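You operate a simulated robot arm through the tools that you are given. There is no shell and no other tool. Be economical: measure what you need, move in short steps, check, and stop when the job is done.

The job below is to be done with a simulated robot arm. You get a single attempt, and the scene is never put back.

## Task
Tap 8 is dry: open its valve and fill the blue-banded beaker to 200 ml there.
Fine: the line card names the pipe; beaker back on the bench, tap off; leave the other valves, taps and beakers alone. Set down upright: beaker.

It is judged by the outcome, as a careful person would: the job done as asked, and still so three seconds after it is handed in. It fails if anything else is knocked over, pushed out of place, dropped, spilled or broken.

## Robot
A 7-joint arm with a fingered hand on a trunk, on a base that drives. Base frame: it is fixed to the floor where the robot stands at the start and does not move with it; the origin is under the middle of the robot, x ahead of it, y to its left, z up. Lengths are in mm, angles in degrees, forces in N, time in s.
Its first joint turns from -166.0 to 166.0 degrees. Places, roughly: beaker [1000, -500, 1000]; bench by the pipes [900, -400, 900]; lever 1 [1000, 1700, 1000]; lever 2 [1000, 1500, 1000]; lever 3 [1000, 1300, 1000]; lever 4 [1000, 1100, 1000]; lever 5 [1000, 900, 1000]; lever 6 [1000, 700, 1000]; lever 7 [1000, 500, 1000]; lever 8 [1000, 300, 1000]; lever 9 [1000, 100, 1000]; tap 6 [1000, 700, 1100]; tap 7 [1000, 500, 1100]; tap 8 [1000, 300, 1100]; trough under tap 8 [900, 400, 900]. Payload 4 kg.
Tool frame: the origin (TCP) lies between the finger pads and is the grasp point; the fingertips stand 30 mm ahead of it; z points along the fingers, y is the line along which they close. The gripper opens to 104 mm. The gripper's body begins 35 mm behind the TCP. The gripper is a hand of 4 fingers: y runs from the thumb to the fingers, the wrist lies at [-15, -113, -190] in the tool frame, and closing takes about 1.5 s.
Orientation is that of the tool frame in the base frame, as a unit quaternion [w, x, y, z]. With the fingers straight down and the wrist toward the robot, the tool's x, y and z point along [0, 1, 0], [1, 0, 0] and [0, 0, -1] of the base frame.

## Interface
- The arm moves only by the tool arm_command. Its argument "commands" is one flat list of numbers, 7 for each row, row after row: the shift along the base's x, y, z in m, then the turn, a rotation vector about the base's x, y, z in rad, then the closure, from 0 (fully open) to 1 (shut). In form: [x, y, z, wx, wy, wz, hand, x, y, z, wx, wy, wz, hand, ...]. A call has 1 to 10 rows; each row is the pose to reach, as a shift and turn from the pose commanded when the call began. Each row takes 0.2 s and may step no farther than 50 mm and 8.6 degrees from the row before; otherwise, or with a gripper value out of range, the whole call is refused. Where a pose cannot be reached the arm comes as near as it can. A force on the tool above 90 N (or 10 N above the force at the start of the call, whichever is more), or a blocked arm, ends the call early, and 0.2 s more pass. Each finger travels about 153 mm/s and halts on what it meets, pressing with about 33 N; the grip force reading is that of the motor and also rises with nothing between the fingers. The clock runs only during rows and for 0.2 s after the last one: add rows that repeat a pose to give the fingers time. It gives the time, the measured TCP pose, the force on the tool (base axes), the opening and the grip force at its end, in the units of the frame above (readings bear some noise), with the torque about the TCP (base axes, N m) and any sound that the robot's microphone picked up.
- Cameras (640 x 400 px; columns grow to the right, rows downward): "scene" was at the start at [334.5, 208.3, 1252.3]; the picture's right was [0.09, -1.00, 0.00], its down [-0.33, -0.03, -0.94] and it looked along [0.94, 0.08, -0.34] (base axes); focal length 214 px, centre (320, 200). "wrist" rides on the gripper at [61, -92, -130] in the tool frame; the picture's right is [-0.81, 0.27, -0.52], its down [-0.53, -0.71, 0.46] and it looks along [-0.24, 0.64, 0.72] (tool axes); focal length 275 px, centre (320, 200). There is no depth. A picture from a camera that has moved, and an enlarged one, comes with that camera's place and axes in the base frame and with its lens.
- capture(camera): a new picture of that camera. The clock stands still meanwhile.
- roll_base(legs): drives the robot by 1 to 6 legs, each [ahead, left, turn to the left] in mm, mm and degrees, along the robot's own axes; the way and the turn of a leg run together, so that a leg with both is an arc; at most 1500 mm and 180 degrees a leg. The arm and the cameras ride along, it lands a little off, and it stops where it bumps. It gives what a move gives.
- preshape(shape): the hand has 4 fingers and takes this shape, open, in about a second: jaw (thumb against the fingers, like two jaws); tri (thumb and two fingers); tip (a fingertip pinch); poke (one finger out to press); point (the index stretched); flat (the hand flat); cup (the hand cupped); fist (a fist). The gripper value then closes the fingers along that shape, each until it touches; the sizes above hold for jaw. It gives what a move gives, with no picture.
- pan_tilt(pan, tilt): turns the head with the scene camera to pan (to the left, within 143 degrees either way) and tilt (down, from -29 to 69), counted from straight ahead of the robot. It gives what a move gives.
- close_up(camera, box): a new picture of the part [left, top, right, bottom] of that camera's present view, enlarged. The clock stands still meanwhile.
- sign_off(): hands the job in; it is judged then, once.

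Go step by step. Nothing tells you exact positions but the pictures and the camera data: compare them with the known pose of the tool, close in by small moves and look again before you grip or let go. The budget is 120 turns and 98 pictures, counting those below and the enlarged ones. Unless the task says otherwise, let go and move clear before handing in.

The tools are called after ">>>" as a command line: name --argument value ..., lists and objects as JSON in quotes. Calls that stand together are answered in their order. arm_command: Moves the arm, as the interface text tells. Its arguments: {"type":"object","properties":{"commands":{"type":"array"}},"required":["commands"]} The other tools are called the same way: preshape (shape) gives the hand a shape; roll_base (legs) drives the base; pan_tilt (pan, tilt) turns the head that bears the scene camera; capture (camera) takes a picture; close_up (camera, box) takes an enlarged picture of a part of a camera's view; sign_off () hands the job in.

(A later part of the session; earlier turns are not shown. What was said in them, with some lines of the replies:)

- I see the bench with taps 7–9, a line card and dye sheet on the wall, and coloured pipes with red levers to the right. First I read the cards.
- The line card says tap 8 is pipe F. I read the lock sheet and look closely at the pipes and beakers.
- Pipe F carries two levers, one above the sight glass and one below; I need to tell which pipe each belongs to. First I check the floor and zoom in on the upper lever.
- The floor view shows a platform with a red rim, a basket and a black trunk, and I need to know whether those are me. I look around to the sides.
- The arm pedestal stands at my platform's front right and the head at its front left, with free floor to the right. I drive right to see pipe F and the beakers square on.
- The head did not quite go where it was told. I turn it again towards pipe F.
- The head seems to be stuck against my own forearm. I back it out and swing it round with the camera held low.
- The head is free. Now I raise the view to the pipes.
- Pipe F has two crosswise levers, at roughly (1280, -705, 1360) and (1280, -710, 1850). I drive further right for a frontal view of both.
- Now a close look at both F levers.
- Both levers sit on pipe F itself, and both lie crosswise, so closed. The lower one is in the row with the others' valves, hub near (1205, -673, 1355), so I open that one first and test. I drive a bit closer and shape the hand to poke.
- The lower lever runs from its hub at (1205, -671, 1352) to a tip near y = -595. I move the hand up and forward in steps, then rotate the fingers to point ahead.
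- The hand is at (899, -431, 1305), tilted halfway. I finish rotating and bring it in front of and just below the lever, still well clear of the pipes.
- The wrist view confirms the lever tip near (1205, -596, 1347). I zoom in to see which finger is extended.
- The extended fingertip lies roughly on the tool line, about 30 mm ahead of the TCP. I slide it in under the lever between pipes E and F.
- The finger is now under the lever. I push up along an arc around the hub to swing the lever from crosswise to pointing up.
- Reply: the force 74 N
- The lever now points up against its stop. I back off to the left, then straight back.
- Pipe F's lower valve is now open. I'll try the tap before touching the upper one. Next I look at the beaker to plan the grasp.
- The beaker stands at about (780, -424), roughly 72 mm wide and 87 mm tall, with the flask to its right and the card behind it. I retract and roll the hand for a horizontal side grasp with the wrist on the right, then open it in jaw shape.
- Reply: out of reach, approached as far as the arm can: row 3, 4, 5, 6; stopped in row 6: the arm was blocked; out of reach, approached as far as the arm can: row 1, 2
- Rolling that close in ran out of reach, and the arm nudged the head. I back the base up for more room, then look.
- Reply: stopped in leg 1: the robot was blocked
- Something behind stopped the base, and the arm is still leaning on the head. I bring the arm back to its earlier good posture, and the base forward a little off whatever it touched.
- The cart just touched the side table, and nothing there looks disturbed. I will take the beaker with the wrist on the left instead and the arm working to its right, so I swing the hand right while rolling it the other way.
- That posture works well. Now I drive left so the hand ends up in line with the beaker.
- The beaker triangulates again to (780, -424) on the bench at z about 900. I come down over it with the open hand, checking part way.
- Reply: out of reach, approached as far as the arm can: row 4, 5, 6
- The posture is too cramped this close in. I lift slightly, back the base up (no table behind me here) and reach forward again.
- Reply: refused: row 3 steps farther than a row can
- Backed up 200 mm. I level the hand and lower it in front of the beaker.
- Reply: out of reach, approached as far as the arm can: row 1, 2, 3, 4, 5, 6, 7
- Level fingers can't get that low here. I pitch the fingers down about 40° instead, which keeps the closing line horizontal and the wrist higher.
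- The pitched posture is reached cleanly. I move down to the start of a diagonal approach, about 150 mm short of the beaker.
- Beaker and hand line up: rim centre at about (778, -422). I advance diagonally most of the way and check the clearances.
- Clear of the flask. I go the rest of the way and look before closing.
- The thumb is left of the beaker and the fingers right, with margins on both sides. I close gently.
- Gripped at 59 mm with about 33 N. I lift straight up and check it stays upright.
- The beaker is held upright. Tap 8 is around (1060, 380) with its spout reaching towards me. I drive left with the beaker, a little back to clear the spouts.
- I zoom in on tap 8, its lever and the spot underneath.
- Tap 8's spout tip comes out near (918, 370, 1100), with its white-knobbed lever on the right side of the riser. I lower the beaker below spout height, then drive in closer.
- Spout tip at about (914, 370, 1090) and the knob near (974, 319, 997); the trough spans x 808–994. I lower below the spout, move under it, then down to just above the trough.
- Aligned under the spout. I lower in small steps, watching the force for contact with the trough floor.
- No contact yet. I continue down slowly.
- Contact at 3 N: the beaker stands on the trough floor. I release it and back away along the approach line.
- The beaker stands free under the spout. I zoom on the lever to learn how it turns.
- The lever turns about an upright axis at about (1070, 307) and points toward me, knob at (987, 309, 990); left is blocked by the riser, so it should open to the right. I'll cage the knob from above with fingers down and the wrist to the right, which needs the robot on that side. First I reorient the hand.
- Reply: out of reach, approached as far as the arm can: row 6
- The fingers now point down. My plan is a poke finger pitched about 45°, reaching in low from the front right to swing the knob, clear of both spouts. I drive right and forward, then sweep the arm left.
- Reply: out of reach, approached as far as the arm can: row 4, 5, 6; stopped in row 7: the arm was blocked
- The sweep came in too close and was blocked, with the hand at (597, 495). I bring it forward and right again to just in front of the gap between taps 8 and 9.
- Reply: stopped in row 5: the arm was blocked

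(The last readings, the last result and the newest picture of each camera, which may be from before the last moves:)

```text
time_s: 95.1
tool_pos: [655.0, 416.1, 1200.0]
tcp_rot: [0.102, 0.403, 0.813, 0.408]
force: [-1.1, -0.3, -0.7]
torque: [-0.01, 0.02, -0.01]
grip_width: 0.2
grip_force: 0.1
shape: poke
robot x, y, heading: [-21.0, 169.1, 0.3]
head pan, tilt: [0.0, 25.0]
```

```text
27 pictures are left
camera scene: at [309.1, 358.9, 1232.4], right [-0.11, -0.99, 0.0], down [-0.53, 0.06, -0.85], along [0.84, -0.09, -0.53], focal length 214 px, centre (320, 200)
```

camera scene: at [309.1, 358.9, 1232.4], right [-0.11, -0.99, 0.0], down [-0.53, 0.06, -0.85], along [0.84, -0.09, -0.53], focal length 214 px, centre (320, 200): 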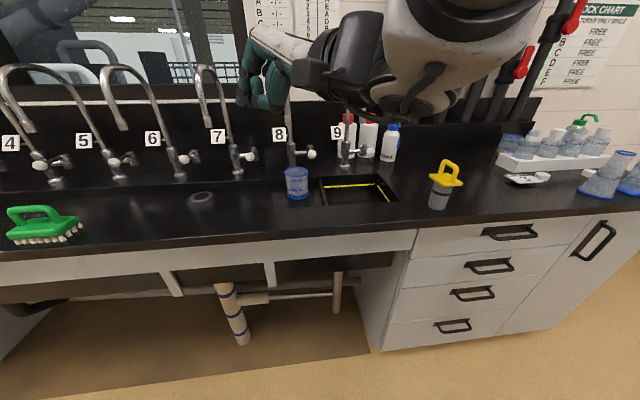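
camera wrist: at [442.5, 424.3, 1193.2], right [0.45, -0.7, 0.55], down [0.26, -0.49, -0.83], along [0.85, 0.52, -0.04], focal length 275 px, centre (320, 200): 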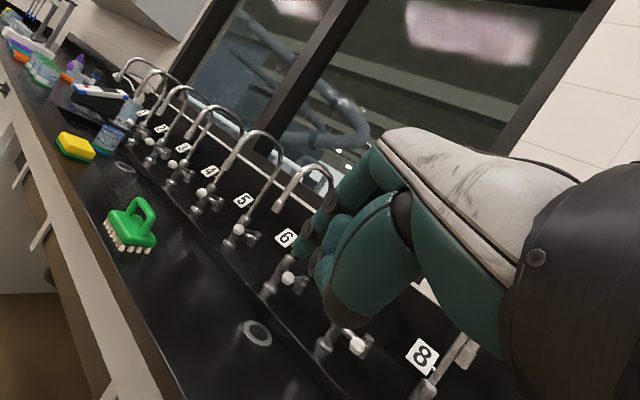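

The forearm is touching my head again, while the beaker still stands fine under tap 8. I move the hand up and forward first to get free.

>>> arm_command --commands '[0.02, -0.01, 0.03, 0, 0, 0, 0, 0.05, -0.02, 0.05, 0, 0, 0, 0, 0.08, -0.03, 0.07, 0, 0, 0, 0, 0.11, -0.05, 0.09, 0, 0, 0, 0, 0.13, -0.08, 0.1, 0, 0, -0.08, 0, 0.14, -0.12, 0.1, 0, 0, -0.16, 0, 0.15, -0.16, 0.1, 0, 0, -0.24, 0]'

>>> capture --camera "scene"

```text
time_s: 96.7
tool_pos: [802.2, 255.1, 1299.3]
tcp_rot: [0.15, 0.499, 0.76, 0.389]
force: [-0.4, -0.6, -0.4]
torque: [-0.01, 0.01, -0.02]
grip_width: 0.0
grip_force: 0.0
shape: poke
robot x, y, heading: [-21.3, 167.9, 0.1]
head pan, tilt: [0.0, 25.0]
```

```text
26 pictures are left
camera scene: at [312.2, 369.0, 1243.6], right [0.0, -1.0, 0.0], down [-0.42, 0.0, -0.91], along [0.91, 0.0, -0.42], focal length 214 px, centre (320, 200)
```

scene: 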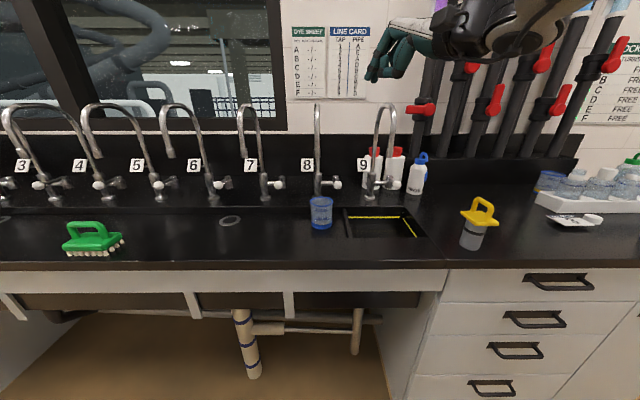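

Free again, with a fine frontal view: knob at about (987, 313, 994). The present hand tilt suits the job, so I lower the hand in front of the gap between taps 8 and 9.

>>> arm_command --commands '[0.01, 0, -0.04, 0, 0, 0, 0, 0.02, 0, -0.08, 0, 0, 0, 0, 0.03, 0, -0.12, 0, 0, 0, 0, 0.045, 0.003, -0.16, 0, 0, 0, 0, 0.06, 0.005, -0.2, 0, 0, 0, 0, 0.075, 0.008, -0.23, 0, 0, 0, 0]'

>>> capture --camera "wrist"

>>> close_up --camera "scene" --box '[270, 90, 430, 240]'

```text
time_s: 98.1
tool_pos: [876.6, 266.2, 1066.5]
tcp_rot: [0.149, 0.498, 0.761, 0.389]
force: [0.0, 0.4, -0.1]
torque: [0.02, 0.01, -0.01]
grip_width: 0.1
grip_force: 0.0
shape: poke
robot x, y, heading: [-20.8, 169.4, 0.3]
head pan, tilt: [0.0, 25.0]
```

```text
25 pictures are left
camera wrist: at [710.5, 241.8, 1092.4], right [0.23, -0.88, 0.41], down [0.07, -0.41, -0.91], along [0.97, 0.24, -0.03], focal length 275 px, centre (320, 200)
```

wrist: 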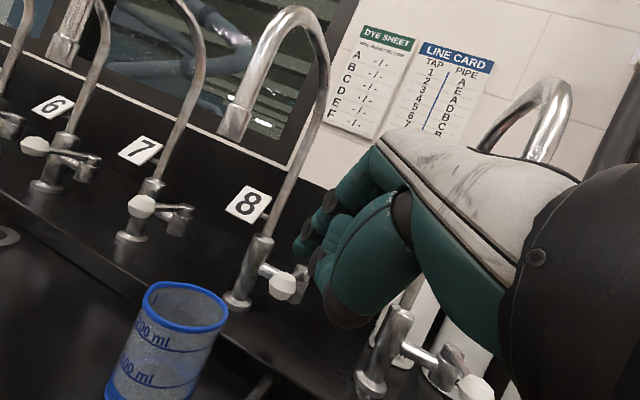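

```text
2.67 times, centred on (350, 165) of scene
camera zoom: at [312.0, 369.1, 1243.2], right [0.01, -1.0, 0.0], down [-0.43, 0.0, -0.9], along [0.9, 0.01, -0.43], focal length 572 px, centre (240, 293)
```

zoom: 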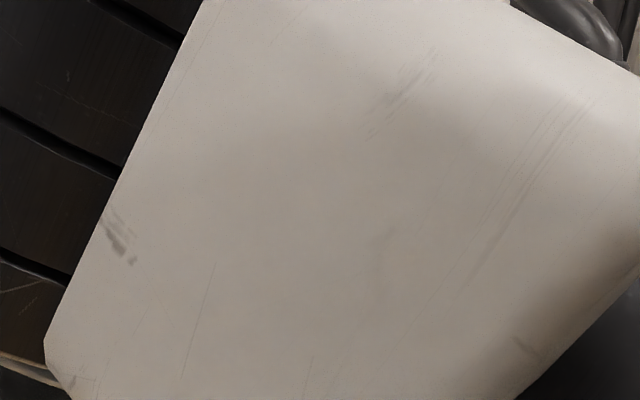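

The wrist view shows everything needed: spout outlet near (900, 374), which lies within the beaker's rim, and the knob at (987, 309, 987). I bring the fingertip over to the left side of the knob.

>>> arm_command --commands '[0.03, 0.025, -0.008, 0, 0, 0, 0, 0.063, 0.052, -0.016, 0, 0, 0, 0, 0.095, 0.07, -0.026, 0, 0, 0, 0, 0.095, 0.07, -0.045, 0, 0, 0, 0, 0.095, 0.07, -0.054, 0, 0, 0, 0]'

>>> capture --camera "wrist"

```text
time_s: 99.3
tool_pos: [970.4, 333.2, 1010.5]
tcp_rot: [0.15, 0.498, 0.76, 0.389]
force: [0.1, 0.5, 0.0]
torque: [0.0, 0.0, -0.01]
grip_width: 0.2
grip_force: 0.0
shape: poke
robot x, y, heading: [-20.4, 168.0, 0.2]
head pan, tilt: [0.0, 25.0]
```

```text
23 pictures are left
camera wrist: at [804.5, 308.7, 1037.6], right [0.23, -0.88, 0.41], down [0.07, -0.41, -0.91], along [0.97, 0.24, -0.03], focal length 275 px, centre (320, 200)
```

wrist: 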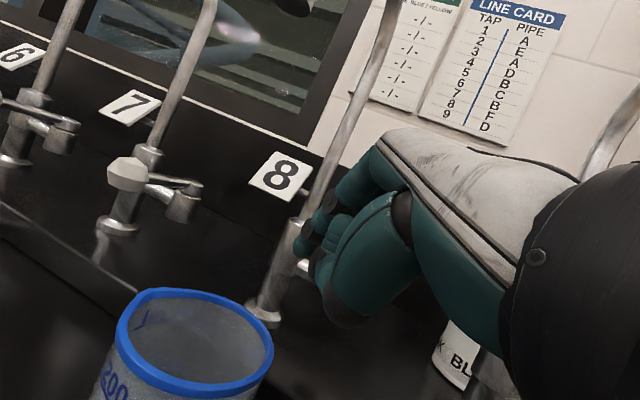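

The fingertip is beside the knob. I push it rightwards a first bit and read the force and sound.

>>> arm_command --commands '[0, -0.01, 0, 0, 0, 0, 0, -0.001, -0.02, 0, 0, 0, 0, 0, -0.004, -0.03, 0, 0, 0, 0, 0, -0.006, -0.04, 0, 0, 0, 0, 0]'

>>> capture --camera "wrist"

```text
time_s: 100.3
tool_pos: [965.9, 295.3, 1010.0]
tcp_rot: [0.151, 0.499, 0.76, 0.389]
force: [0.8, 0.3, 0.1]
torque: [0.0, 0.01, 0.0]
grip_width: 0.0
grip_force: 0.0
shape: poke
robot x, y, heading: [-20.4, 169.4, -0.2]
head pan, tilt: [0.0, 25.0]
```

```text
22 pictures are left
camera wrist: at [799.0, 270.7, 1037.2], right [0.23, -0.88, 0.41], down [0.07, -0.41, -0.91], along [0.97, 0.24, -0.03], focal length 275 px, centre (320, 200)
```

wrist: 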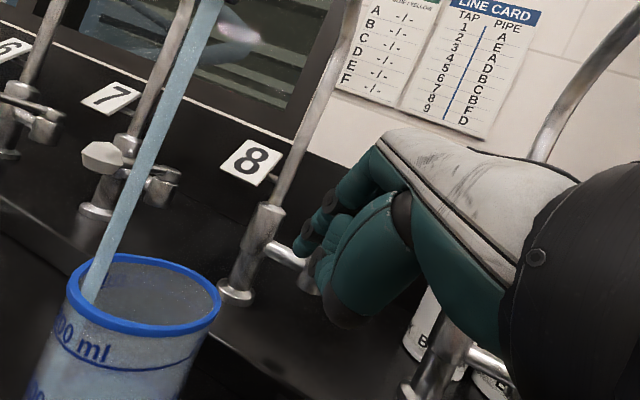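

Water runs: a clear stream falls into the beaker, so the one valve was enough. I move the finger over to the right side of the knob, ready to shut it, and check the level.

>>> arm_command --commands '[0, 0.004, 0.042, 0, 0, 0, 0, 0.006, -0.036, 0.046, 0, 0, 0, 0, 0.012, -0.066, 0.036, 0, 0, 0, 0, 0.014, -0.068, 0.0, 0, 0, 0, 0]'

>>> capture --camera "wrist"

```text
time_s: 101.3
tool_pos: [980.7, 225.5, 1011.4]
tcp_rot: [0.15, 0.499, 0.76, 0.389]
force: [0.2, -0.3, 0.0]
torque: [0.0, 0.0, -0.01]
grip_width: 0.0
grip_force: 0.1
shape: poke
robot x, y, heading: [-21.3, 166.4, 0.1]
head pan, tilt: [0.0, 25.0]
```

```text
21 pictures are left
camera wrist: at [813.0, 201.8, 1037.0], right [0.23, -0.88, 0.41], down [0.07, -0.41, -0.91], along [0.97, 0.24, -0.03], focal length 275 px, centre (320, 200)
```

wrist: 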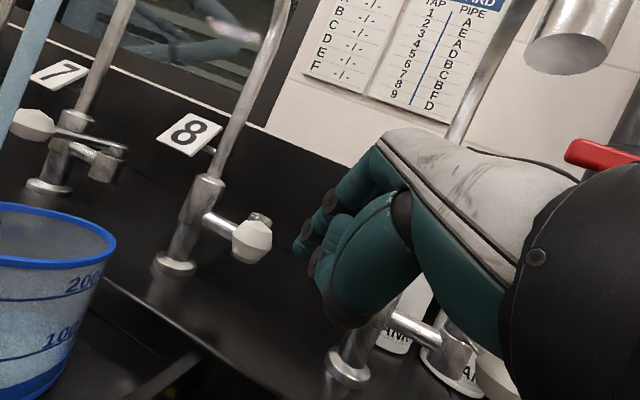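

>>> close_up --camera "wrist" --box '[0, 190, 160, 400]'

>>> capture --camera "scene"

```text
1.90 times, centred on (80, 295) of wrist
camera zoom: at [813.0, 201.8, 1037.0], right [0.23, -0.88, 0.41], down [0.07, -0.41, -0.91], along [0.97, 0.24, -0.03], focal length 524 px, centre (777, 19)
```

zoom: 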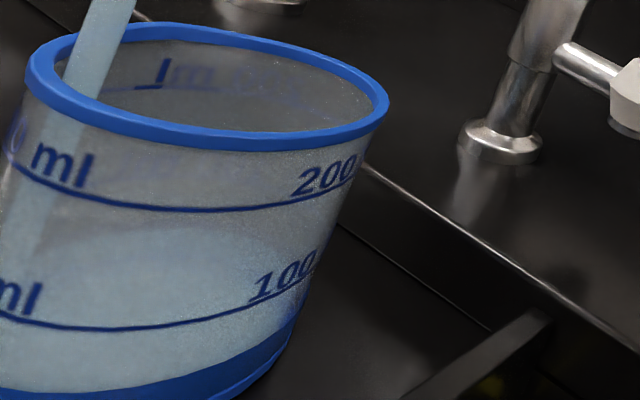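

```text
19 pictures are left
camera scene: at [312.2, 368.9, 1243.6], right [0.0, -1.0, 0.0], down [-0.42, 0.0, -0.91], along [0.91, 0.0, -0.42], focal length 214 px, centre (320, 200)
```

scene: 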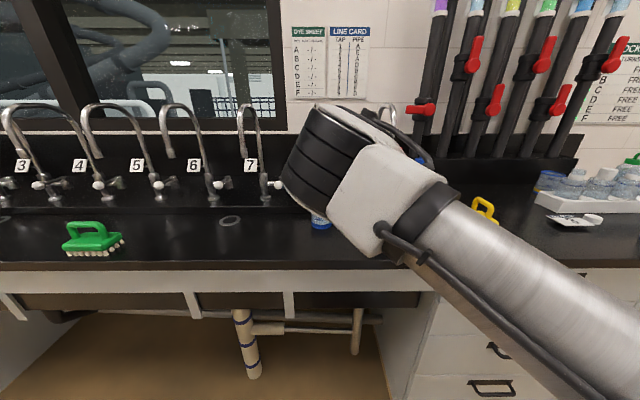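

The level is already near 95 ml after little more than a second, so the flow is fast. I shut the tap now and will top up afterwards.

>>> arm_command --commands '[-0.004, 0.025, 0, 0, 0, 0, 0, -0.011, 0.05, 0, 0, 0, 0, 0, -0.013, 0.057, 0, 0, 0, 0, 0]'

>>> capture --camera "wrist"

```text
time_s: 102.1
tool_pos: [966.3, 281.3, 1012.7]
tcp_rot: [0.15, 0.5, 0.759, 0.39]
force: [-6.3, -10.8, 10.6]
torque: [0.06, -0.07, -0.01]
grip_width: 0.0
grip_force: 0.0
shape: poke
robot x, y, heading: [-23.5, 167.8, 0.1]
head pan, tilt: [0.0, 25.0]
```

```text
18 pictures are left
camera wrist: at [798.6, 258.3, 1039.1], right [0.23, -0.88, 0.41], down [0.07, -0.41, -0.91], along [0.97, 0.23, -0.03], focal length 275 px, centre (320, 200)
```

wrist: 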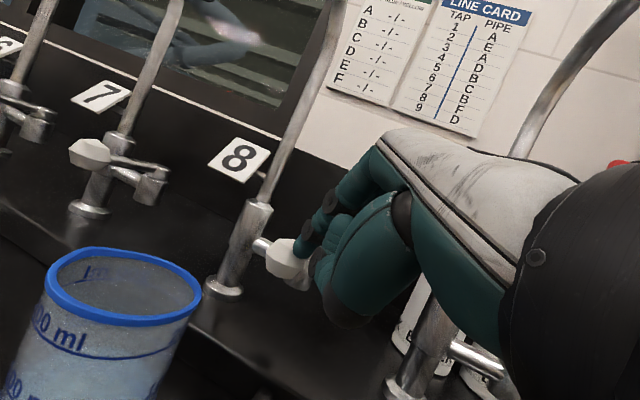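

The stream has stopped. I read the level.

>>> close_up --camera "wrist" --box '[0, 230, 220, 400]'

```text
2.35 times, centred on (110, 315) of wrist
camera zoom: at [798.6, 258.3, 1039.1], right [0.23, -0.88, 0.41], down [0.07, -0.41, -0.91], along [0.97, 0.23, -0.03], focal length 648 px, centre (814, -71)
```

zoom: 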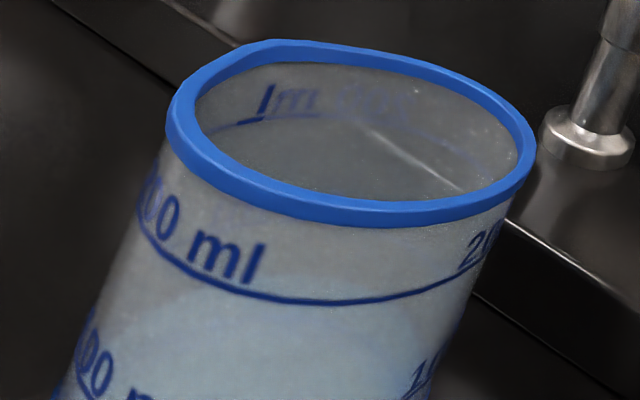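

Too oblique to read. I back to the earlier vantage point, where the beaker was in full view.

>>> arm_command --commands '[-0.01, -0.02, 0.01, 0, 0, 0, 0, -0.05, -0.02, 0.04, 0, 0, 0, 0, -0.09, -0.015, 0.054, 0, 0, 0, 0]'

>>> close_up --camera "wrist" --box '[80, 250, 260, 400]'

```text
time_s: 102.9
tool_pos: [876.2, 268.5, 1062.4]
tcp_rot: [0.149, 0.498, 0.761, 0.389]
force: [0.7, 0.8, -0.8]
torque: [0.0, 0.03, 0.06]
grip_width: 0.0
grip_force: 0.0
shape: poke
robot x, y, heading: [-23.3, 166.8, 0.1]
head pan, tilt: [0.0, 25.0]
```

```text
2.67 times, centred on (170, 325) of wrist
camera zoom: at [709.2, 243.7, 1089.0], right [0.23, -0.88, 0.41], down [0.07, -0.41, -0.91], along [0.97, 0.24, -0.03], focal length 734 px, centre (720, -133)
```

zoom: 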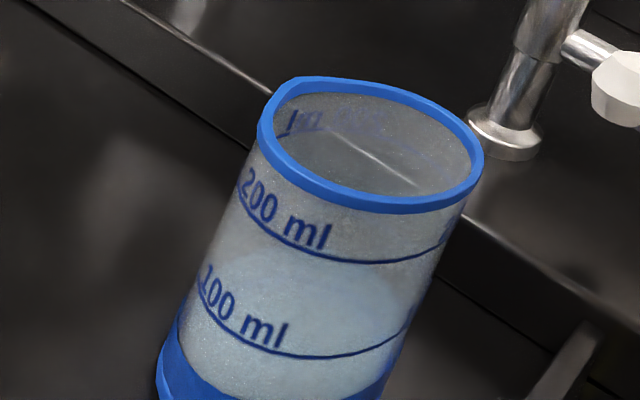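

Checking the geometry of the surface ellipse properly, the level is only about 45 ml, at roughly 27 ml/s, so there is still about 155 ml to go. I return to the left side of the knob and open again, then park the finger on its right.

>>> arm_command --commands '[0.03, 0.023, -0.005, 0, 0, 0, 0, 0.063, 0.048, -0.013, 0, 0, 0, 0, 0.095, 0.066, -0.022, 0, 0, 0, 0, 0.095, 0.066, -0.042, 0, 0, 0, 0, 0.095, 0.066, -0.051, 0, 0, 0, 0]'

>>> arm_command --commands '[0, -0.01, 0, 0, 0, 0, 0, -0.001, -0.02, 0, 0, 0, 0, 0, -0.004, -0.03, 0, 0, 0, 0, 0, -0.006, -0.04, 0, 0, 0, 0, 0, -0.006, -0.036, 0.042, 0, 0, 0, 0, 0, -0.076, 0.046, 0, 0, 0, 0, 0.006, -0.106, 0.036, 0, 0, 0, 0, 0.008, -0.108, 0, 0, 0, 0, 0]'

>>> close_up --camera "wrist" --box '[0, 190, 160, 400]'

```text
time_s: 104.1
tool_pos: [969.4, 334.8, 1016.3]
tcp_rot: [0.149, 0.498, 0.76, 0.39]
force: [-0.4, 0.3, 0.6]
torque: [0.03, -0.04, -0.03]
grip_width: 0.0
grip_force: 0.0
shape: poke
robot x, y, heading: [-18.0, 166.0, 0.1]
head pan, tilt: [0.0, 25.0]
```

```text
time_s: 105.9
tool_pos: [980.5, 226.7, 1014.6]
tcp_rot: [0.15, 0.499, 0.76, 0.389]
force: [0.5, 1.0, 0.2]
torque: [0.03, -0.04, -0.04]
grip_width: 0.0
grip_force: 0.1
shape: poke
robot x, y, heading: [-21.4, 166.8, 0.1]
head pan, tilt: [0.0, 25.0]
```

```text
1.90 times, centred on (80, 295) of wrist
camera zoom: at [814.4, 202.4, 1041.7], right [0.23, -0.88, 0.41], down [0.07, -0.41, -0.91], along [0.97, 0.24, -0.03], focal length 524 px, centre (777, 19)
```

zoom: 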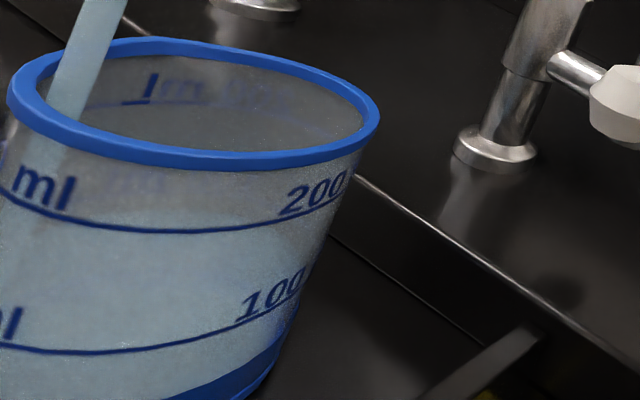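

The level is now around 75 ml and rising about 27 ml/s. I wait 2.2 s and read again.

>>> arm_command --commands '[0, 0, 0, 0, 0, 0, 0, 0, 0, 0, 0, 0, 0, 0, 0, 0, 0, 0, 0, 0, 0, 0, 0, 0, 0, 0, 0, 0, 0, 0, 0, 0, 0, 0, 0, 0, 0, 0, 0, 0, 0, 0, 0, 0, 0, 0, 0, 0, 0, 0, 0, 0, 0, 0, 0, 0, 0, 0, 0, 0, 0, 0, 0, 0, 0, 0, 0, 0, 0, 0]'

>>> close_up --camera "wrist" --box '[0, 190, 160, 400]'

```text
time_s: 108.1
tool_pos: [981.2, 227.1, 1014.5]
tcp_rot: [0.149, 0.499, 0.76, 0.389]
force: [0.0, 0.6, 0.6]
torque: [0.01, 0.0, 0.02]
grip_width: 0.0
grip_force: 0.0
shape: poke
robot x, y, heading: [-20.9, 168.5, 0.1]
head pan, tilt: [0.0, 25.0]
```

```text
1.90 times, centred on (80, 295) of wrist
camera zoom: at [814.3, 203.0, 1041.5], right [0.23, -0.88, 0.41], down [0.07, -0.41, -0.91], along [0.97, 0.24, -0.03], focal length 524 px, centre (777, 19)
```

zoom: 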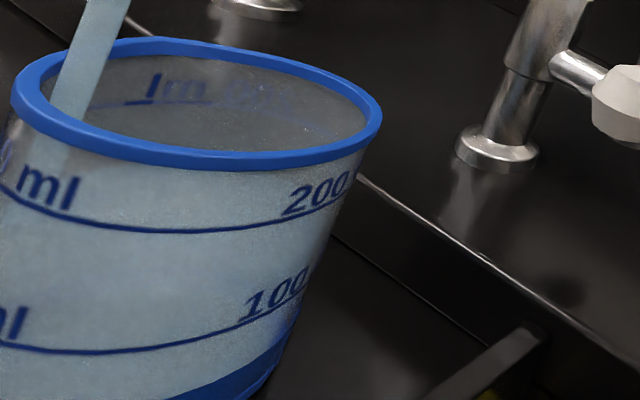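

About 130 ml. I wait another 1.4 s.

>>> arm_command --commands '[0, 0, 0, 0, 0, 0, 0, 0, 0, 0, 0, 0, 0, 0, 0, 0, 0, 0, 0, 0, 0, 0, 0, 0, 0, 0, 0, 0, 0, 0, 0, 0, 0, 0, 0, 0, 0, 0, 0, 0, 0, 0]'

>>> close_up --camera "wrist" --box '[0, 190, 160, 400]'

```text
time_s: 109.5
tool_pos: [981.1, 227.2, 1014.2]
tcp_rot: [0.15, 0.498, 0.76, 0.39]
force: [-0.3, 0.2, 0.3]
torque: [0.02, -0.04, -0.02]
grip_width: 0.2
grip_force: 0.1
shape: poke
robot x, y, heading: [-20.3, 167.6, -0.1]
head pan, tilt: [0.0, 25.0]
```

```text
1.90 times, centred on (80, 295) of wrist
camera zoom: at [814.3, 202.9, 1041.5], right [0.23, -0.88, 0.41], down [0.07, -0.41, -0.91], along [0.97, 0.24, -0.03], focal length 524 px, centre (777, 19)
```

zoom: 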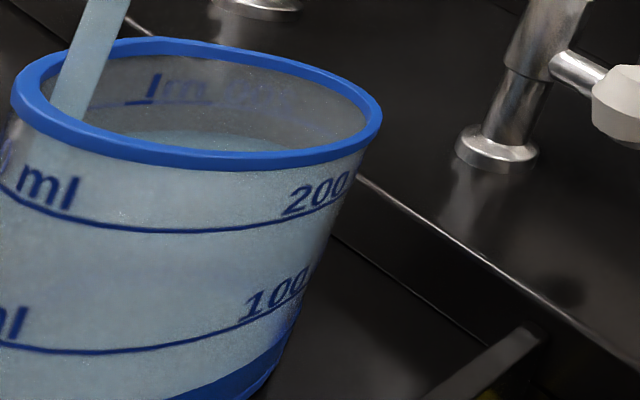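

The surface is at about 165 ml. I hold 0.8 s more and then close in the same call, aiming at 200.

>>> arm_command --commands '[0, 0, 0, 0, 0, 0, 0, 0, 0, 0, 0, 0, 0, 0, 0, 0, 0, 0, 0, 0, 0, 0, 0, 0, 0, 0, 0, 0, -0.004, 0.025, 0, 0, 0, 0, 0, -0.011, 0.05, 0, 0, 0, 0, 0, -0.013, 0.058, 0, 0, 0, 0, 0]'

>>> arm_command --commands '[-0.002, -0.02, 0.005, 0, 0, 0, 0, 0.01, -0.05, 0.003, 0, 0, 0, 0, 0.013, -0.058, 0.002, 0, 0, 0, 0]'

>>> close_up --camera "wrist" --box '[0, 190, 160, 400]'

```text
time_s: 111.1
tool_pos: [969.2, 283.9, 1014.6]
tcp_rot: [0.15, 0.499, 0.759, 0.389]
force: [-1.5, -3.2, 5.2]
torque: [0.02, -0.07, -0.01]
grip_width: 0.0
grip_force: 0.0
shape: poke
robot x, y, heading: [-19.2, 166.3, 0.1]
head pan, tilt: [0.0, 25.0]
```

```text
time_s: 111.9
tool_pos: [979.1, 226.5, 1016.5]
tcp_rot: [0.149, 0.498, 0.76, 0.389]
force: [-0.7, 0.6, -0.2]
torque: [0.0, 0.01, -0.01]
grip_width: 0.0
grip_force: 0.1
shape: poke
robot x, y, heading: [-25.2, 168.8, 0.2]
head pan, tilt: [0.0, 25.0]
```

```text
1.90 times, centred on (80, 295) of wrist
camera zoom: at [813.3, 201.4, 1043.1], right [0.23, -0.88, 0.41], down [0.07, -0.41, -0.91], along [0.97, 0.24, -0.04], focal length 524 px, centre (777, 19)
```

zoom: 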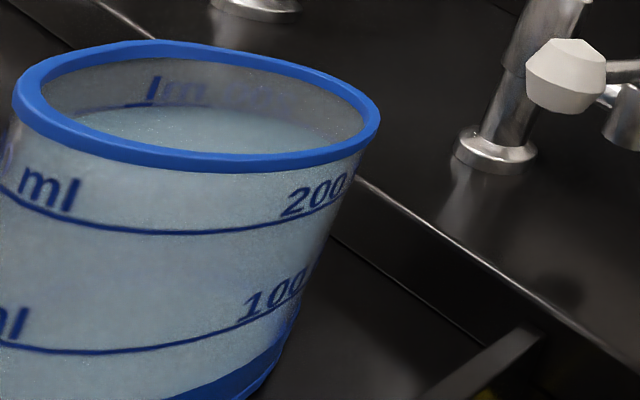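

Stopped with the surface right at the 200 ml line, and the tap is off. Now I retract the finger the way it came and reorient the hand for grasping again.

>>> arm_command --commands '[-0.04, 0, 0.02, 0, 0, 0, 0, -0.08, 0.005, 0.045, 0, 0, 0, 0, -0.1, 0.01, 0.08, 0, 0, 0, 0, -0.12, 0.015, 0.12, 0, 0, 0, 0, -0.14, 0.02, 0.16, 0, 0, 0, 0, -0.16, 0.02, 0.205, 0, 0, 0, 0, -0.175, 0.02, 0.25, 0, 0, 0, 0, -0.177, 0.02, 0.283, 0, 0, 0, 0]'

>>> arm_command --commands '[-0.006, -0.02, 0, -0.06, 0.089, -0.008, 0, -0.012, -0.045, 0, -0.12, 0.178, -0.016, 0, -0.018, -0.07, 0, -0.18, 0.268, -0.024, 0, -0.024, -0.095, 0, -0.24, 0.357, -0.032, 0, -0.03, -0.12, -0.005, -0.3, 0.446, -0.04, 0, -0.036, -0.145, -0.01, -0.36, 0.535, -0.047, 0, -0.042, -0.17, -0.01, -0.42, 0.625, -0.055, 0, -0.05, -0.2, -0.01, -0.479, 0.714, -0.063, 0]'

>>> arm_command --commands '[0.008, -0.04, 0, 0, 0, -0.137, 0, 0.016, -0.08, 0, 0, 0, -0.274, 0, 0.024, -0.12, 0, 0, 0, -0.411, 0, 0.032, -0.16, 0, 0, 0, -0.548, 0, 0.04, -0.2, 0, 0, 0, -0.685, 0, 0.048, -0.24, 0, 0, 0, -0.822, 0, 0.056, -0.28, 0, 0, 0, -0.96, 0, 0.064, -0.32, 0, 0, 0, -1.096, 0, 0.072, -0.36, 0, 0, 0, -1.233, 0, 0.08, -0.4, 0, 0, 0, -1.37, 0]'

```text
time_s: 112.6
tool_pos: [900.9, 232.3, 1035.6]
tcp_rot: [0.135, 0.507, 0.764, 0.375]
force: [-12.1, 3.5, -27.9]
torque: [1.28, -1.01, -0.63]
grip_width: 0.0
grip_force: 0.0
shape: poke
robot x, y, heading: [-21.8, 166.1, 0.2]
head pan, tilt: [0.0, 25.0]
stopped in row 3: the force on the tool passed its limit at 116 N (the readings are from after the stop); the commanded pose is now the measured one
```

```text
time_s: 113.1
tool_pos: [887.1, 210.5, 1031.8]
tcp_rot: [0.098, 0.518, 0.795, 0.301]
force: [-6.8, 7.2, -6.2]
torque: [-0.27, -0.38, -0.19]
grip_width: 0.0
grip_force: 0.1
shape: poke
robot x, y, heading: [-24.9, 167.3, 0.3]
head pan, tilt: [0.0, 25.0]
stopped in row 2: the force on the tool passed its limit at 101 N (the readings are from after the stop); the commanded pose is now the measured one
```

```text
time_s: 115.3
tool_pos: [967.5, -186.6, 1034.8]
tcp_rot: [0.268, 0.904, 0.287, 0.169]
force: [0.0, -0.3, 0.3]
torque: [-0.02, -0.02, -0.01]
grip_width: 0.0
grip_force: 0.1
shape: poke
robot x, y, heading: [-19.9, 169.1, 0.2]
head pan, tilt: [0.0, 25.0]
```

The hand struck something while retracting, and the queued moves ran on regardless. I stop and look at the scene before anything else.

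>>> capture --camera "scene"

```text
11 pictures are left
camera scene: at [311.9, 370.3, 1243.6], right [0.0, -1.0, 0.0], down [-0.42, 0.0, -0.91], along [0.91, 0.0, -0.42], focal length 214 px, centre (320, 200)
```

scene: 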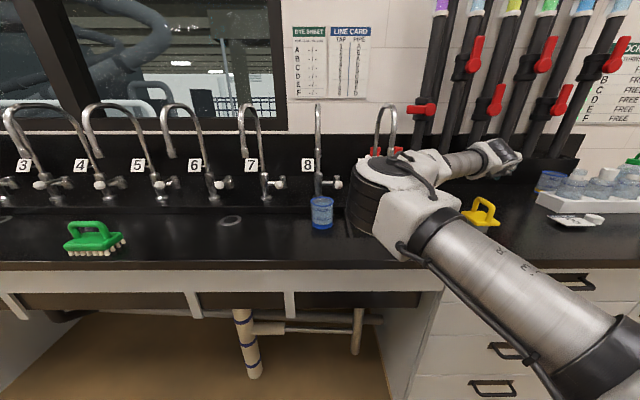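

The beaker still stands and is full. I raise the hand straight up, clear of everything, and look again.

>>> arm_command --commands '[0, 0, 0.03, 0, 0, 0, 0, 0, 0, 0.07, 0, 0, 0, 0, -0.02, 0, 0.11, 0, 0, 0, 0, -0.04, 0, 0.15, 0, 0, 0, 0, -0.06, 0, 0.19, 0, 0, 0, 0, -0.08, 0, 0.23, 0, 0, 0, 0, -0.1, 0, 0.26, 0, 0, 0, 0]'

>>> capture --camera "scene"

```text
time_s: 116.9
tool_pos: [867.2, -191.7, 1292.0]
tcp_rot: [0.267, 0.904, 0.287, 0.169]
force: [0.1, 0.9, -0.7]
torque: [0.0, -0.01, -0.02]
grip_width: 0.1
grip_force: 0.0
shape: poke
robot x, y, heading: [-18.8, 169.9, 0.3]
head pan, tilt: [0.0, 25.0]
```

```text
10 pictures are left
camera scene: at [312.3, 370.0, 1243.5], right [0.0, -1.0, 0.0], down [-0.42, 0.0, -0.91], along [0.91, 0.0, -0.42], focal length 214 px, centre (320, 200)
```

scene: 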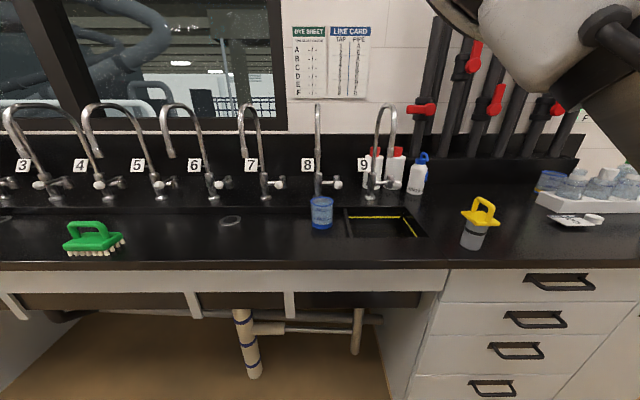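

Everything matches the earlier picture: bottles, yellow-handled holder and taps. I zoom once on taps 8 and 9 and the beaker to verify.

>>> close_up --camera "scene" --box '[280, 95, 440, 245]'

```text
2.67 times, centred on (360, 170) of scene
camera zoom: at [312.3, 370.0, 1243.5], right [0.0, -1.0, 0.0], down [-0.42, 0.0, -0.91], along [0.91, 0.0, -0.42], focal length 572 px, centre (213, 280)
```

zoom: 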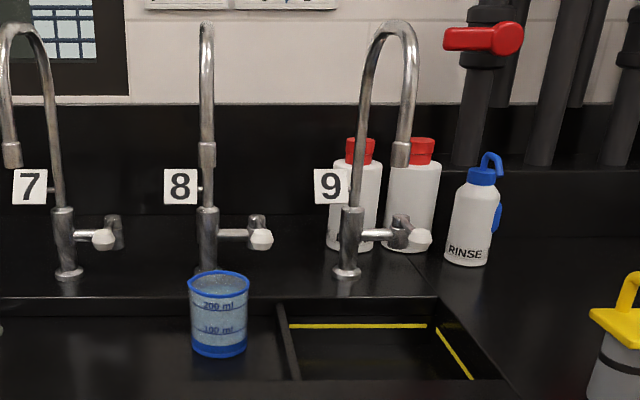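

All is as it should be. I turn the hand back to the pitched grasp posture, checking the result before driving.

>>> arm_command --commands '[0, 0.005, 0, 0.092, -0.048, -0.043, 0, 0, 0.01, 0, 0.184, -0.095, -0.086, 0, 0, 0.015, 0, 0.276, -0.143, -0.128, 0, 0, 0.02, 0, 0.368, -0.19, -0.171, 0, 0, 0.025, 0, 0.46, -0.238, -0.214, 0, 0, 0.03, 0, 0.552, -0.286, -0.257, 0, 0, 0.035, 0, 0.644, -0.333, -0.3, 0, 0, 0.04, 0, 0.736, -0.381, -0.342, 0]'

>>> preshape --shape "jaw"

```text
time_s: 118.7
tool_pos: [867.9, -150.9, 1292.6]
tcp_rot: [0.0, 0.926, -0.003, 0.378]
force: [0.8, -0.4, 0.2]
torque: [0.01, 0.0, -0.01]
grip_width: 0.0
grip_force: 0.1
shape: poke
robot x, y, heading: [-21.2, 169.5, -0.0]
head pan, tilt: [0.0, 25.0]
```

```text
time_s: 119.6
tool_pos: [867.4, -150.8, 1292.7]
tcp_rot: [0.0, 0.926, 0.0, 0.378]
force: [-0.8, -0.2, -0.5]
torque: [-0.01, -0.02, 0.04]
grip_width: 103.4
grip_force: 0.1
shape: jaw
robot x, y, heading: [-20.9, 169.9, 0.5]
head pan, tilt: [0.0, 25.0]
```

Posture restored and hand open. I drive back and left so the hand lines up with the beaker.

>>> roll_base --legs '[[-120, 0, 0], [0, 516, 0]]'

```text
time_s: 123.4
tool_pos: [744.0, 331.8, 1291.8]
tcp_rot: [0.006, 0.926, -0.015, 0.377]
force: [0.0, -0.7, -0.2]
torque: [0.03, -0.02, 0.02]
grip_width: 103.9
grip_force: 0.2
shape: jaw
robot x, y, heading: [-136.5, 674.8, -1.6]
head pan, tilt: [0.0, 25.0]
```

Heading is off by 1.6°, so I correct the yaw with the arm and come down to the start of the diagonal approach.

>>> arm_command --commands '[0, 0.01, -0.04, 0, 0, 0.03, 0, 0, 0.02, -0.08, 0, 0, 0.03, 0, 0.005, 0.03, -0.12, 0, 0, 0.03, 0, 0.01, 0.034, -0.16, 0, 0, 0.03, 0, 0.016, 0.034, -0.2, 0, 0, 0.03, 0, 0.032, 0.034, -0.232, 0, 0, 0.03, 0, 0.049, 0.034, -0.249, 0, 0, 0.03, 0]'

>>> capture --camera "wrist"

```text
time_s: 125.0
tool_pos: [794.0, 367.0, 1043.4]
tcp_rot: [0.0, 0.926, -0.001, 0.377]
force: [-0.2, 0.2, 0.7]
torque: [0.0, 0.01, 0.01]
grip_width: 103.8
grip_force: 0.0
shape: jaw
robot x, y, heading: [-135.2, 677.9, -1.8]
head pan, tilt: [0.0, 25.0]
```

```text
8 pictures are left
camera wrist: at [746.8, 457.1, 1179.7], right [-0.94, -0.27, -0.2], down [-0.06, 0.71, -0.7], along [0.33, -0.64, -0.69], focal length 275 px, centre (320, 200)
```

wrist: 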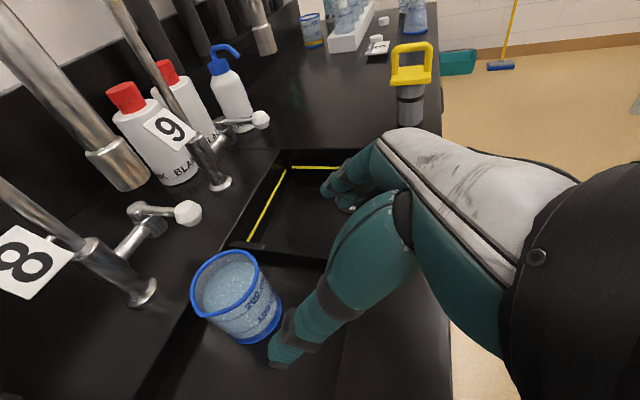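

The beaker is where I left it, at about (916, 367). I advance along the same line to the former grasp pose.

>>> arm_command --commands '[0.025, 0, -0.025, 0, 0, 0, 0, 0.05, 0, -0.05, 0, 0, 0, 0, 0.075, 0, -0.075, 0, 0, 0, 0, 0.095, 0, -0.095, 0, 0, 0, 0, 0.108, 0, -0.109, 0, 0, 0, 0]'

>>> capture --camera "wrist"

```text
time_s: 126.2
tool_pos: [903.7, 366.0, 936.6]
tcp_rot: [0.001, 0.926, -0.002, 0.378]
force: [0.0, 0.4, 0.1]
torque: [0.01, 0.03, -0.03]
grip_width: 104.0
grip_force: 0.1
shape: jaw
robot x, y, heading: [-136.3, 676.8, -1.8]
head pan, tilt: [0.0, 25.0]
```

```text
7 pictures are left
camera wrist: at [856.9, 456.3, 1071.0], right [-0.94, -0.27, -0.2], down [-0.06, 0.71, -0.7], along [0.33, -0.64, -0.69], focal length 275 px, centre (320, 200)
```

wrist: 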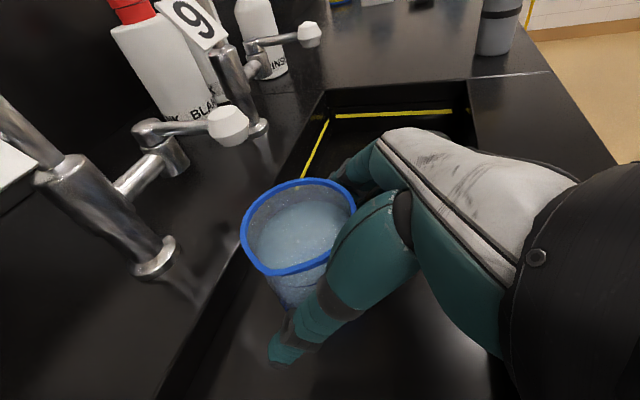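

Same alignment as before. I close slowly and lift gently, a few millimetres at first.

>>> arm_command --commands '[0, 0, 0, 0, 0, 0, 0.12, 0, 0, 0, 0, 0, 0, 0.2, 0, 0, 0, 0, 0, 0, 0.28, 0, 0, 0, 0, 0, 0, 0.36, 0, 0, 0, 0, 0, 0, 0.44, 0, 0, 0, 0, 0, 0, 0.55, 0, 0, 0, 0, 0, 0, 0.55, 0, 0, 0, 0, 0, 0, 0.55]'

>>> arm_command --commands '[0, 0, 0.003, 0, 0, 0, 0.55, 0, 0, 0.008, 0, 0, 0, 0.55, 0, 0, 0.015, 0, 0, 0, 0.55, 0, 0, 0.023, 0, 0, 0, 0.55, 0, 0, 0.03, 0, 0, 0, 0.55, 0, 0, 0.036, 0, 0, 0, 0.55, 0, 0, 0.04, 0, 0, 0, 0.55]'

```text
time_s: 128.0
tool_pos: [903.6, 365.9, 935.4]
tcp_rot: [0.001, 0.926, -0.001, 0.378]
force: [-0.8, -0.1, 0.5]
torque: [-0.04, 0.07, -0.01]
grip_width: 58.3
grip_force: 32.8
shape: jaw
robot x, y, heading: [-137.1, 677.9, -1.7]
head pan, tilt: [0.0, 25.0]
```

```text
time_s: 129.6
tool_pos: [901.1, 367.6, 974.5]
tcp_rot: [-0.001, 0.926, -0.002, 0.377]
force: [-0.3, 0.6, -1.8]
torque: [0.0, 0.09, -0.02]
grip_width: 58.4
grip_force: 32.7
shape: jaw
robot x, y, heading: [-134.7, 676.3, -1.4]
head pan, tilt: [0.0, 25.0]
```

Held firmly, with the beaker's weight on the hand. I draw it out from under the spout smoothly, then raise it to carrying height.

>>> arm_command --commands '[-0.006, 0, 0.002, 0, 0, 0, 0.55, -0.018, 0, 0.005, 0, 0, 0, 0.55, -0.034, 0, 0.009, 0, 0, 0, 0.55, -0.052, 0, 0.014, 0, 0, 0, 0.55, -0.07, 0, 0.019, 0, 0, 0, 0.55, -0.088, 0, 0.025, 0, 0, 0, 0.55, -0.104, 0, 0.032, 0, 0, 0, 0.55, -0.116, 0, 0.04, 0, 0, 0, 0.55, -0.122, 0, 0.05, 0, 0, 0, 0.55, -0.125, 0, 0.06, 0, 0, 0, 0.55]'

>>> arm_command --commands '[0, 0, 0.01, 0, 0, 0, 0.55, 0, 0, 0.024, 0, 0, 0, 0.55, 0, 0, 0.04, 0, 0, 0, 0.55, 0, 0, 0.056, 0, 0, 0, 0.55, 0, 0, 0.07, 0, 0, 0, 0.55, 0, 0, 0.082, 0, 0, 0, 0.55, 0, 0, 0.09, 0, 0, 0, 0.55, 0, 0, 0.095, 0, 0, 0, 0.55]'

>>> capture --camera "wrist"

```text
time_s: 131.8
tool_pos: [774.5, 369.5, 1035.0]
tcp_rot: [0.0, 0.926, -0.001, 0.377]
force: [0.8, 0.6, -2.1]
torque: [-0.01, 0.05, 0.0]
grip_width: 58.1
grip_force: 33.0
shape: jaw
robot x, y, heading: [-134.1, 674.7, -1.5]
head pan, tilt: [0.0, 25.0]
```

```text
time_s: 133.6
tool_pos: [776.2, 365.8, 1129.3]
tcp_rot: [0.0, 0.926, -0.001, 0.377]
force: [-0.3, 0.5, -3.1]
torque: [0.0, 0.02, 0.04]
grip_width: 57.9
grip_force: 33.2
shape: jaw
robot x, y, heading: [-134.8, 679.1, -1.6]
head pan, tilt: [0.0, 25.0]
```

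```text
6 pictures are left
camera wrist: at [729.6, 456.3, 1264.9], right [-0.94, -0.27, -0.2], down [-0.06, 0.71, -0.7], along [0.33, -0.64, -0.69], focal length 275 px, centre (320, 200)
```

wrist: 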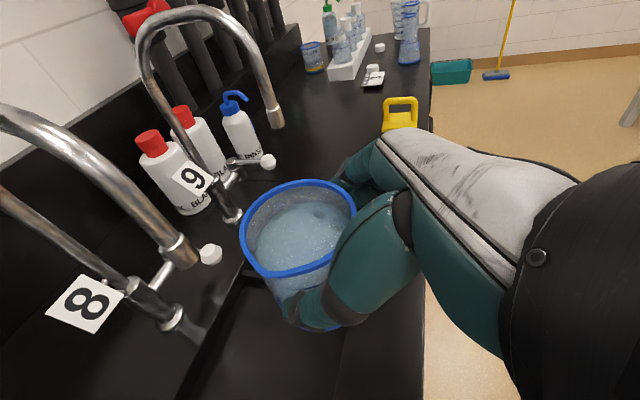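

Full and upright. I drive right, back to the beaker's own place by the pipes.

>>> roll_base --legs '[[0, -800, 1.6]]'

>>> capture --camera "wrist"

```text
time_s: 137.9
tool_pos: [773.2, -408.2, 1127.8]
tcp_rot: [-0.006, 0.926, 0.011, 0.377]
force: [0.1, -0.2, -2.7]
torque: [-0.01, 0.02, -0.02]
grip_width: 58.4
grip_force: 33.5
shape: jaw
robot x, y, heading: [-143.8, -122.0, 0.2]
head pan, tilt: [0.0, 25.0]
```

```text
5 pictures are left
camera wrist: at [724.1, -319.1, 1264.7], right [-0.93, -0.3, -0.2], down [-0.08, 0.71, -0.7], along [0.35, -0.64, -0.69], focal length 275 px, centre (320, 200)
```

wrist: 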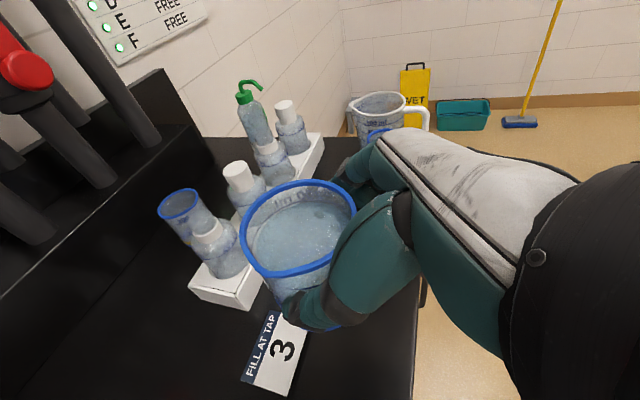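

Over the original place, with the card and flask clear. I lower steadily to just above the bench.

>>> arm_command --commands '[-0.002, 0, -0.006, 0, 0, 0, 0.55, -0.004, 0, -0.018, 0, 0, 0, 0.55, -0.006, 0, -0.036, 0, 0, 0, 0.55, -0.008, 0, -0.056, 0, 0, 0, 0.55, -0.008, 0, -0.076, 0, 0, 0, 0.55, -0.008, 0, -0.096, 0, 0, 0, 0.55, -0.008, 0, -0.115, 0, 0, 0, 0.55, -0.008, 0, -0.132, 0, 0, 0, 0.55, -0.008, 0, -0.145, 0, 0, 0, 0.55, -0.008, 0, -0.153, 0, 0, 0, 0.55]'

>>> arm_command --commands '[0, 0, -0.003, 0, 0, 0, 0.55, 0, 0, -0.006, 0, 0, 0, 0.55]'

```text
time_s: 140.1
tool_pos: [763.5, -407.0, 975.6]
tcp_rot: [-0.006, 0.926, 0.01, 0.377]
force: [-0.1, 0.1, -1.3]
torque: [0.0, 0.08, 0.02]
grip_width: 57.9
grip_force: 33.1
shape: jaw
robot x, y, heading: [-144.2, -119.5, -0.3]
head pan, tilt: [0.0, 25.0]
```

```text
time_s: 140.7
tool_pos: [763.7, -406.5, 970.1]
tcp_rot: [-0.006, 0.926, 0.011, 0.377]
force: [0.2, 0.5, -2.0]
torque: [-0.03, 0.04, 0.01]
grip_width: 58.0
grip_force: 33.5
shape: jaw
robot x, y, heading: [-146.7, -122.8, 0.1]
head pan, tilt: [0.0, 25.0]
```

Still hanging free. I continue in 2–3 mm steps until it touches.

>>> arm_command --commands '[0, 0, -0.002, 0, 0, 0, 0.55, 0, 0, -0.004, 0, 0, 0, 0.55]'

>>> arm_command --commands '[0, 0, -0.001, 0, 0, 0, 0.55, 0, 0, -0.002, 0, 0, 0, 0.55]'

```text
time_s: 141.3
tool_pos: [764.6, -407.1, 965.3]
tcp_rot: [-0.005, 0.926, 0.012, 0.378]
force: [1.8, -0.4, 2.7]
torque: [-0.06, 0.01, -0.02]
grip_width: 58.1
grip_force: 33.5
shape: jaw
robot x, y, heading: [-146.5, -120.5, -0.1]
head pan, tilt: [0.0, 25.0]
```

```text
time_s: 141.9
tool_pos: [764.7, -408.5, 964.9]
tcp_rot: [-0.004, 0.925, 0.011, 0.379]
force: [0.5, -0.7, 8.1]
torque: [-0.21, -0.09, -0.02]
grip_width: 57.9
grip_force: 32.8
shape: jaw
robot x, y, heading: [-141.1, -119.4, -0.2]
head pan, tilt: [0.0, 25.0]
```

The beaker is standing on the bench. I open slowly and look before withdrawing.

>>> arm_command --commands '[0, 0, 0.001, 0, 0, 0, 0.5, 0, 0, 0.001, 0, 0, 0, 0.42, 0, 0, 0.001, 0, 0, 0, 0.32, 0, 0, 0.001, 0, 0, 0, 0.2, 0, 0, 0.001, 0, 0, 0, 0.1, 0, 0, 0.001, 0, 0, 0, 0, 0, 0, 0.001, 0, 0, 0, 0]'

>>> capture --camera "wrist"

```text
time_s: 143.5
tool_pos: [764.7, -408.1, 964.1]
tcp_rot: [-0.006, 0.926, 0.011, 0.377]
force: [0.4, 0.1, -0.5]
torque: [0.01, 0.01, 0.01]
grip_width: 103.4
grip_force: 0.1
shape: jaw
robot x, y, heading: [-143.8, -117.8, 0.0]
head pan, tilt: [0.0, 25.0]
```

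```text
4 pictures are left
camera wrist: at [715.6, -318.5, 1100.1], right [-0.93, -0.3, -0.2], down [-0.08, 0.71, -0.7], along [0.35, -0.64, -0.69], focal length 275 px, centre (320, 200)
```

wrist: 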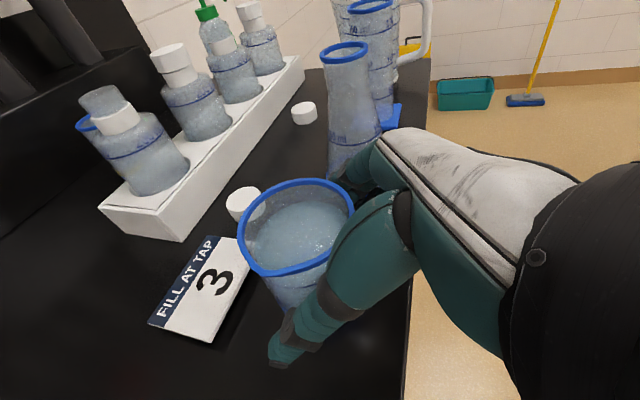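

Free and upright. I withdraw diagonally along the approach line, then up.

>>> arm_command --commands '[-0.012, 0, 0.013, 0, 0, 0, 0, -0.03, 0, 0.032, 0, 0, 0, 0, -0.05, 0, 0.054, 0, 0, 0, 0, -0.075, 0, 0.08, 0, 0, 0, 0, -0.1, 0, 0.11, 0, 0, 0, 0, -0.11, 0, 0.14, 0, 0, 0, 0, -0.11, 0, 0.17, 0, 0, 0, 0]'

>>> pan_tilt --pan -28 --tilt 22

>>> capture --camera "scene"

```text
time_s: 145.1
tool_pos: [655.8, -406.8, 1134.8]
tcp_rot: [-0.005, 0.926, 0.012, 0.376]
force: [-0.1, -0.6, -0.6]
torque: [-0.03, -0.01, -0.01]
grip_width: 103.7
grip_force: 0.0
shape: jaw
robot x, y, heading: [-141.3, -121.0, -0.1]
head pan, tilt: [0.0, 25.0]
```

```text
time_s: 146.1
tool_pos: [655.8, -407.1, 1135.3]
tcp_rot: [-0.006, 0.926, 0.011, 0.377]
force: [0.3, -0.2, -0.5]
torque: [0.01, -0.03, -0.01]
grip_width: 104.0
grip_force: 0.0
shape: jaw
robot x, y, heading: [-143.8, -120.7, -0.2]
head pan, tilt: [-28.0, 22.0]
```

```text
3 pictures are left
camera scene: at [179.2, 35.9, 1248.4], right [-0.47, -0.88, 0.0], down [-0.33, 0.18, -0.93], along [0.82, -0.43, -0.37], focal length 214 px, centre (320, 200)
```

scene: 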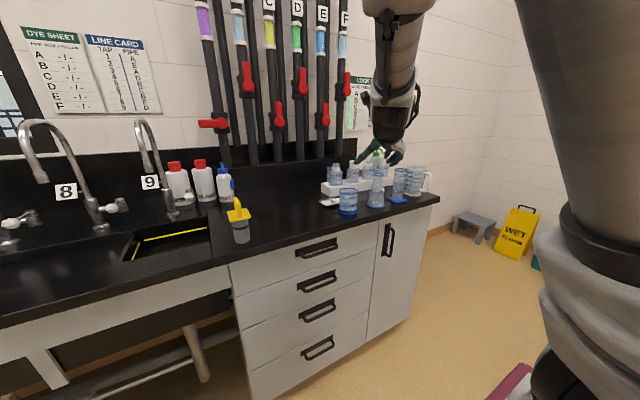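

Everything stands in place, pipe F's lever is up and tap 8 is dry again. One last zoom on the beaker's level.

>>> close_up --camera "scene" --box '[320, 165, 400, 225]'

```text
6.67 times, centred on (360, 195) of scene
camera zoom: at [179.2, 35.9, 1248.4], right [-0.47, -0.88, 0.0], down [-0.33, 0.18, -0.93], along [0.82, -0.43, -0.37], focal length 1430 px, centre (53, 233)
```

zoom: 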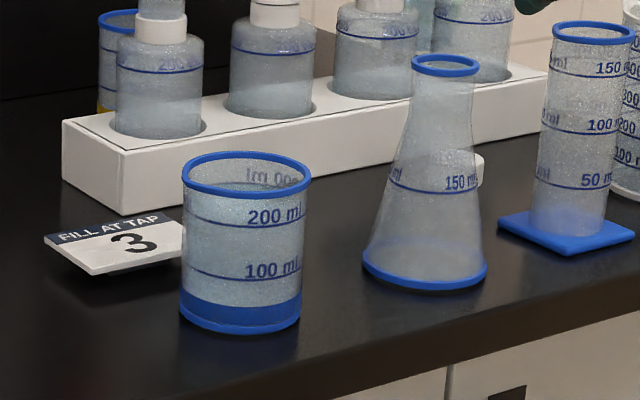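

The blue-banded beaker stands upright on the bench with its surface at the 200 ml line. The tap is off and the hand is clear, so I hand in.

>>> sign_off

```text
The job is handed in.
```

The blue-banded beaker is filled to about the 200 ml line and stands upright on the bench by the pipes, about where it started. Tap 8 is off.

- **Valve:** The line card gives pipe F for tap 8. Pipe F has two levers, both closed. I opened only the lower one; tap 8 then ran, so I left the upper one alone and the lower one open.
- **Bumps:** While pulling back from tap 8, the hand hit something it could not see, probably tap 9's spout, at about 116 N. Earlier the cart touched the side table behind it. The pictures afterwards showed nothing moved, spilled or knocked over.
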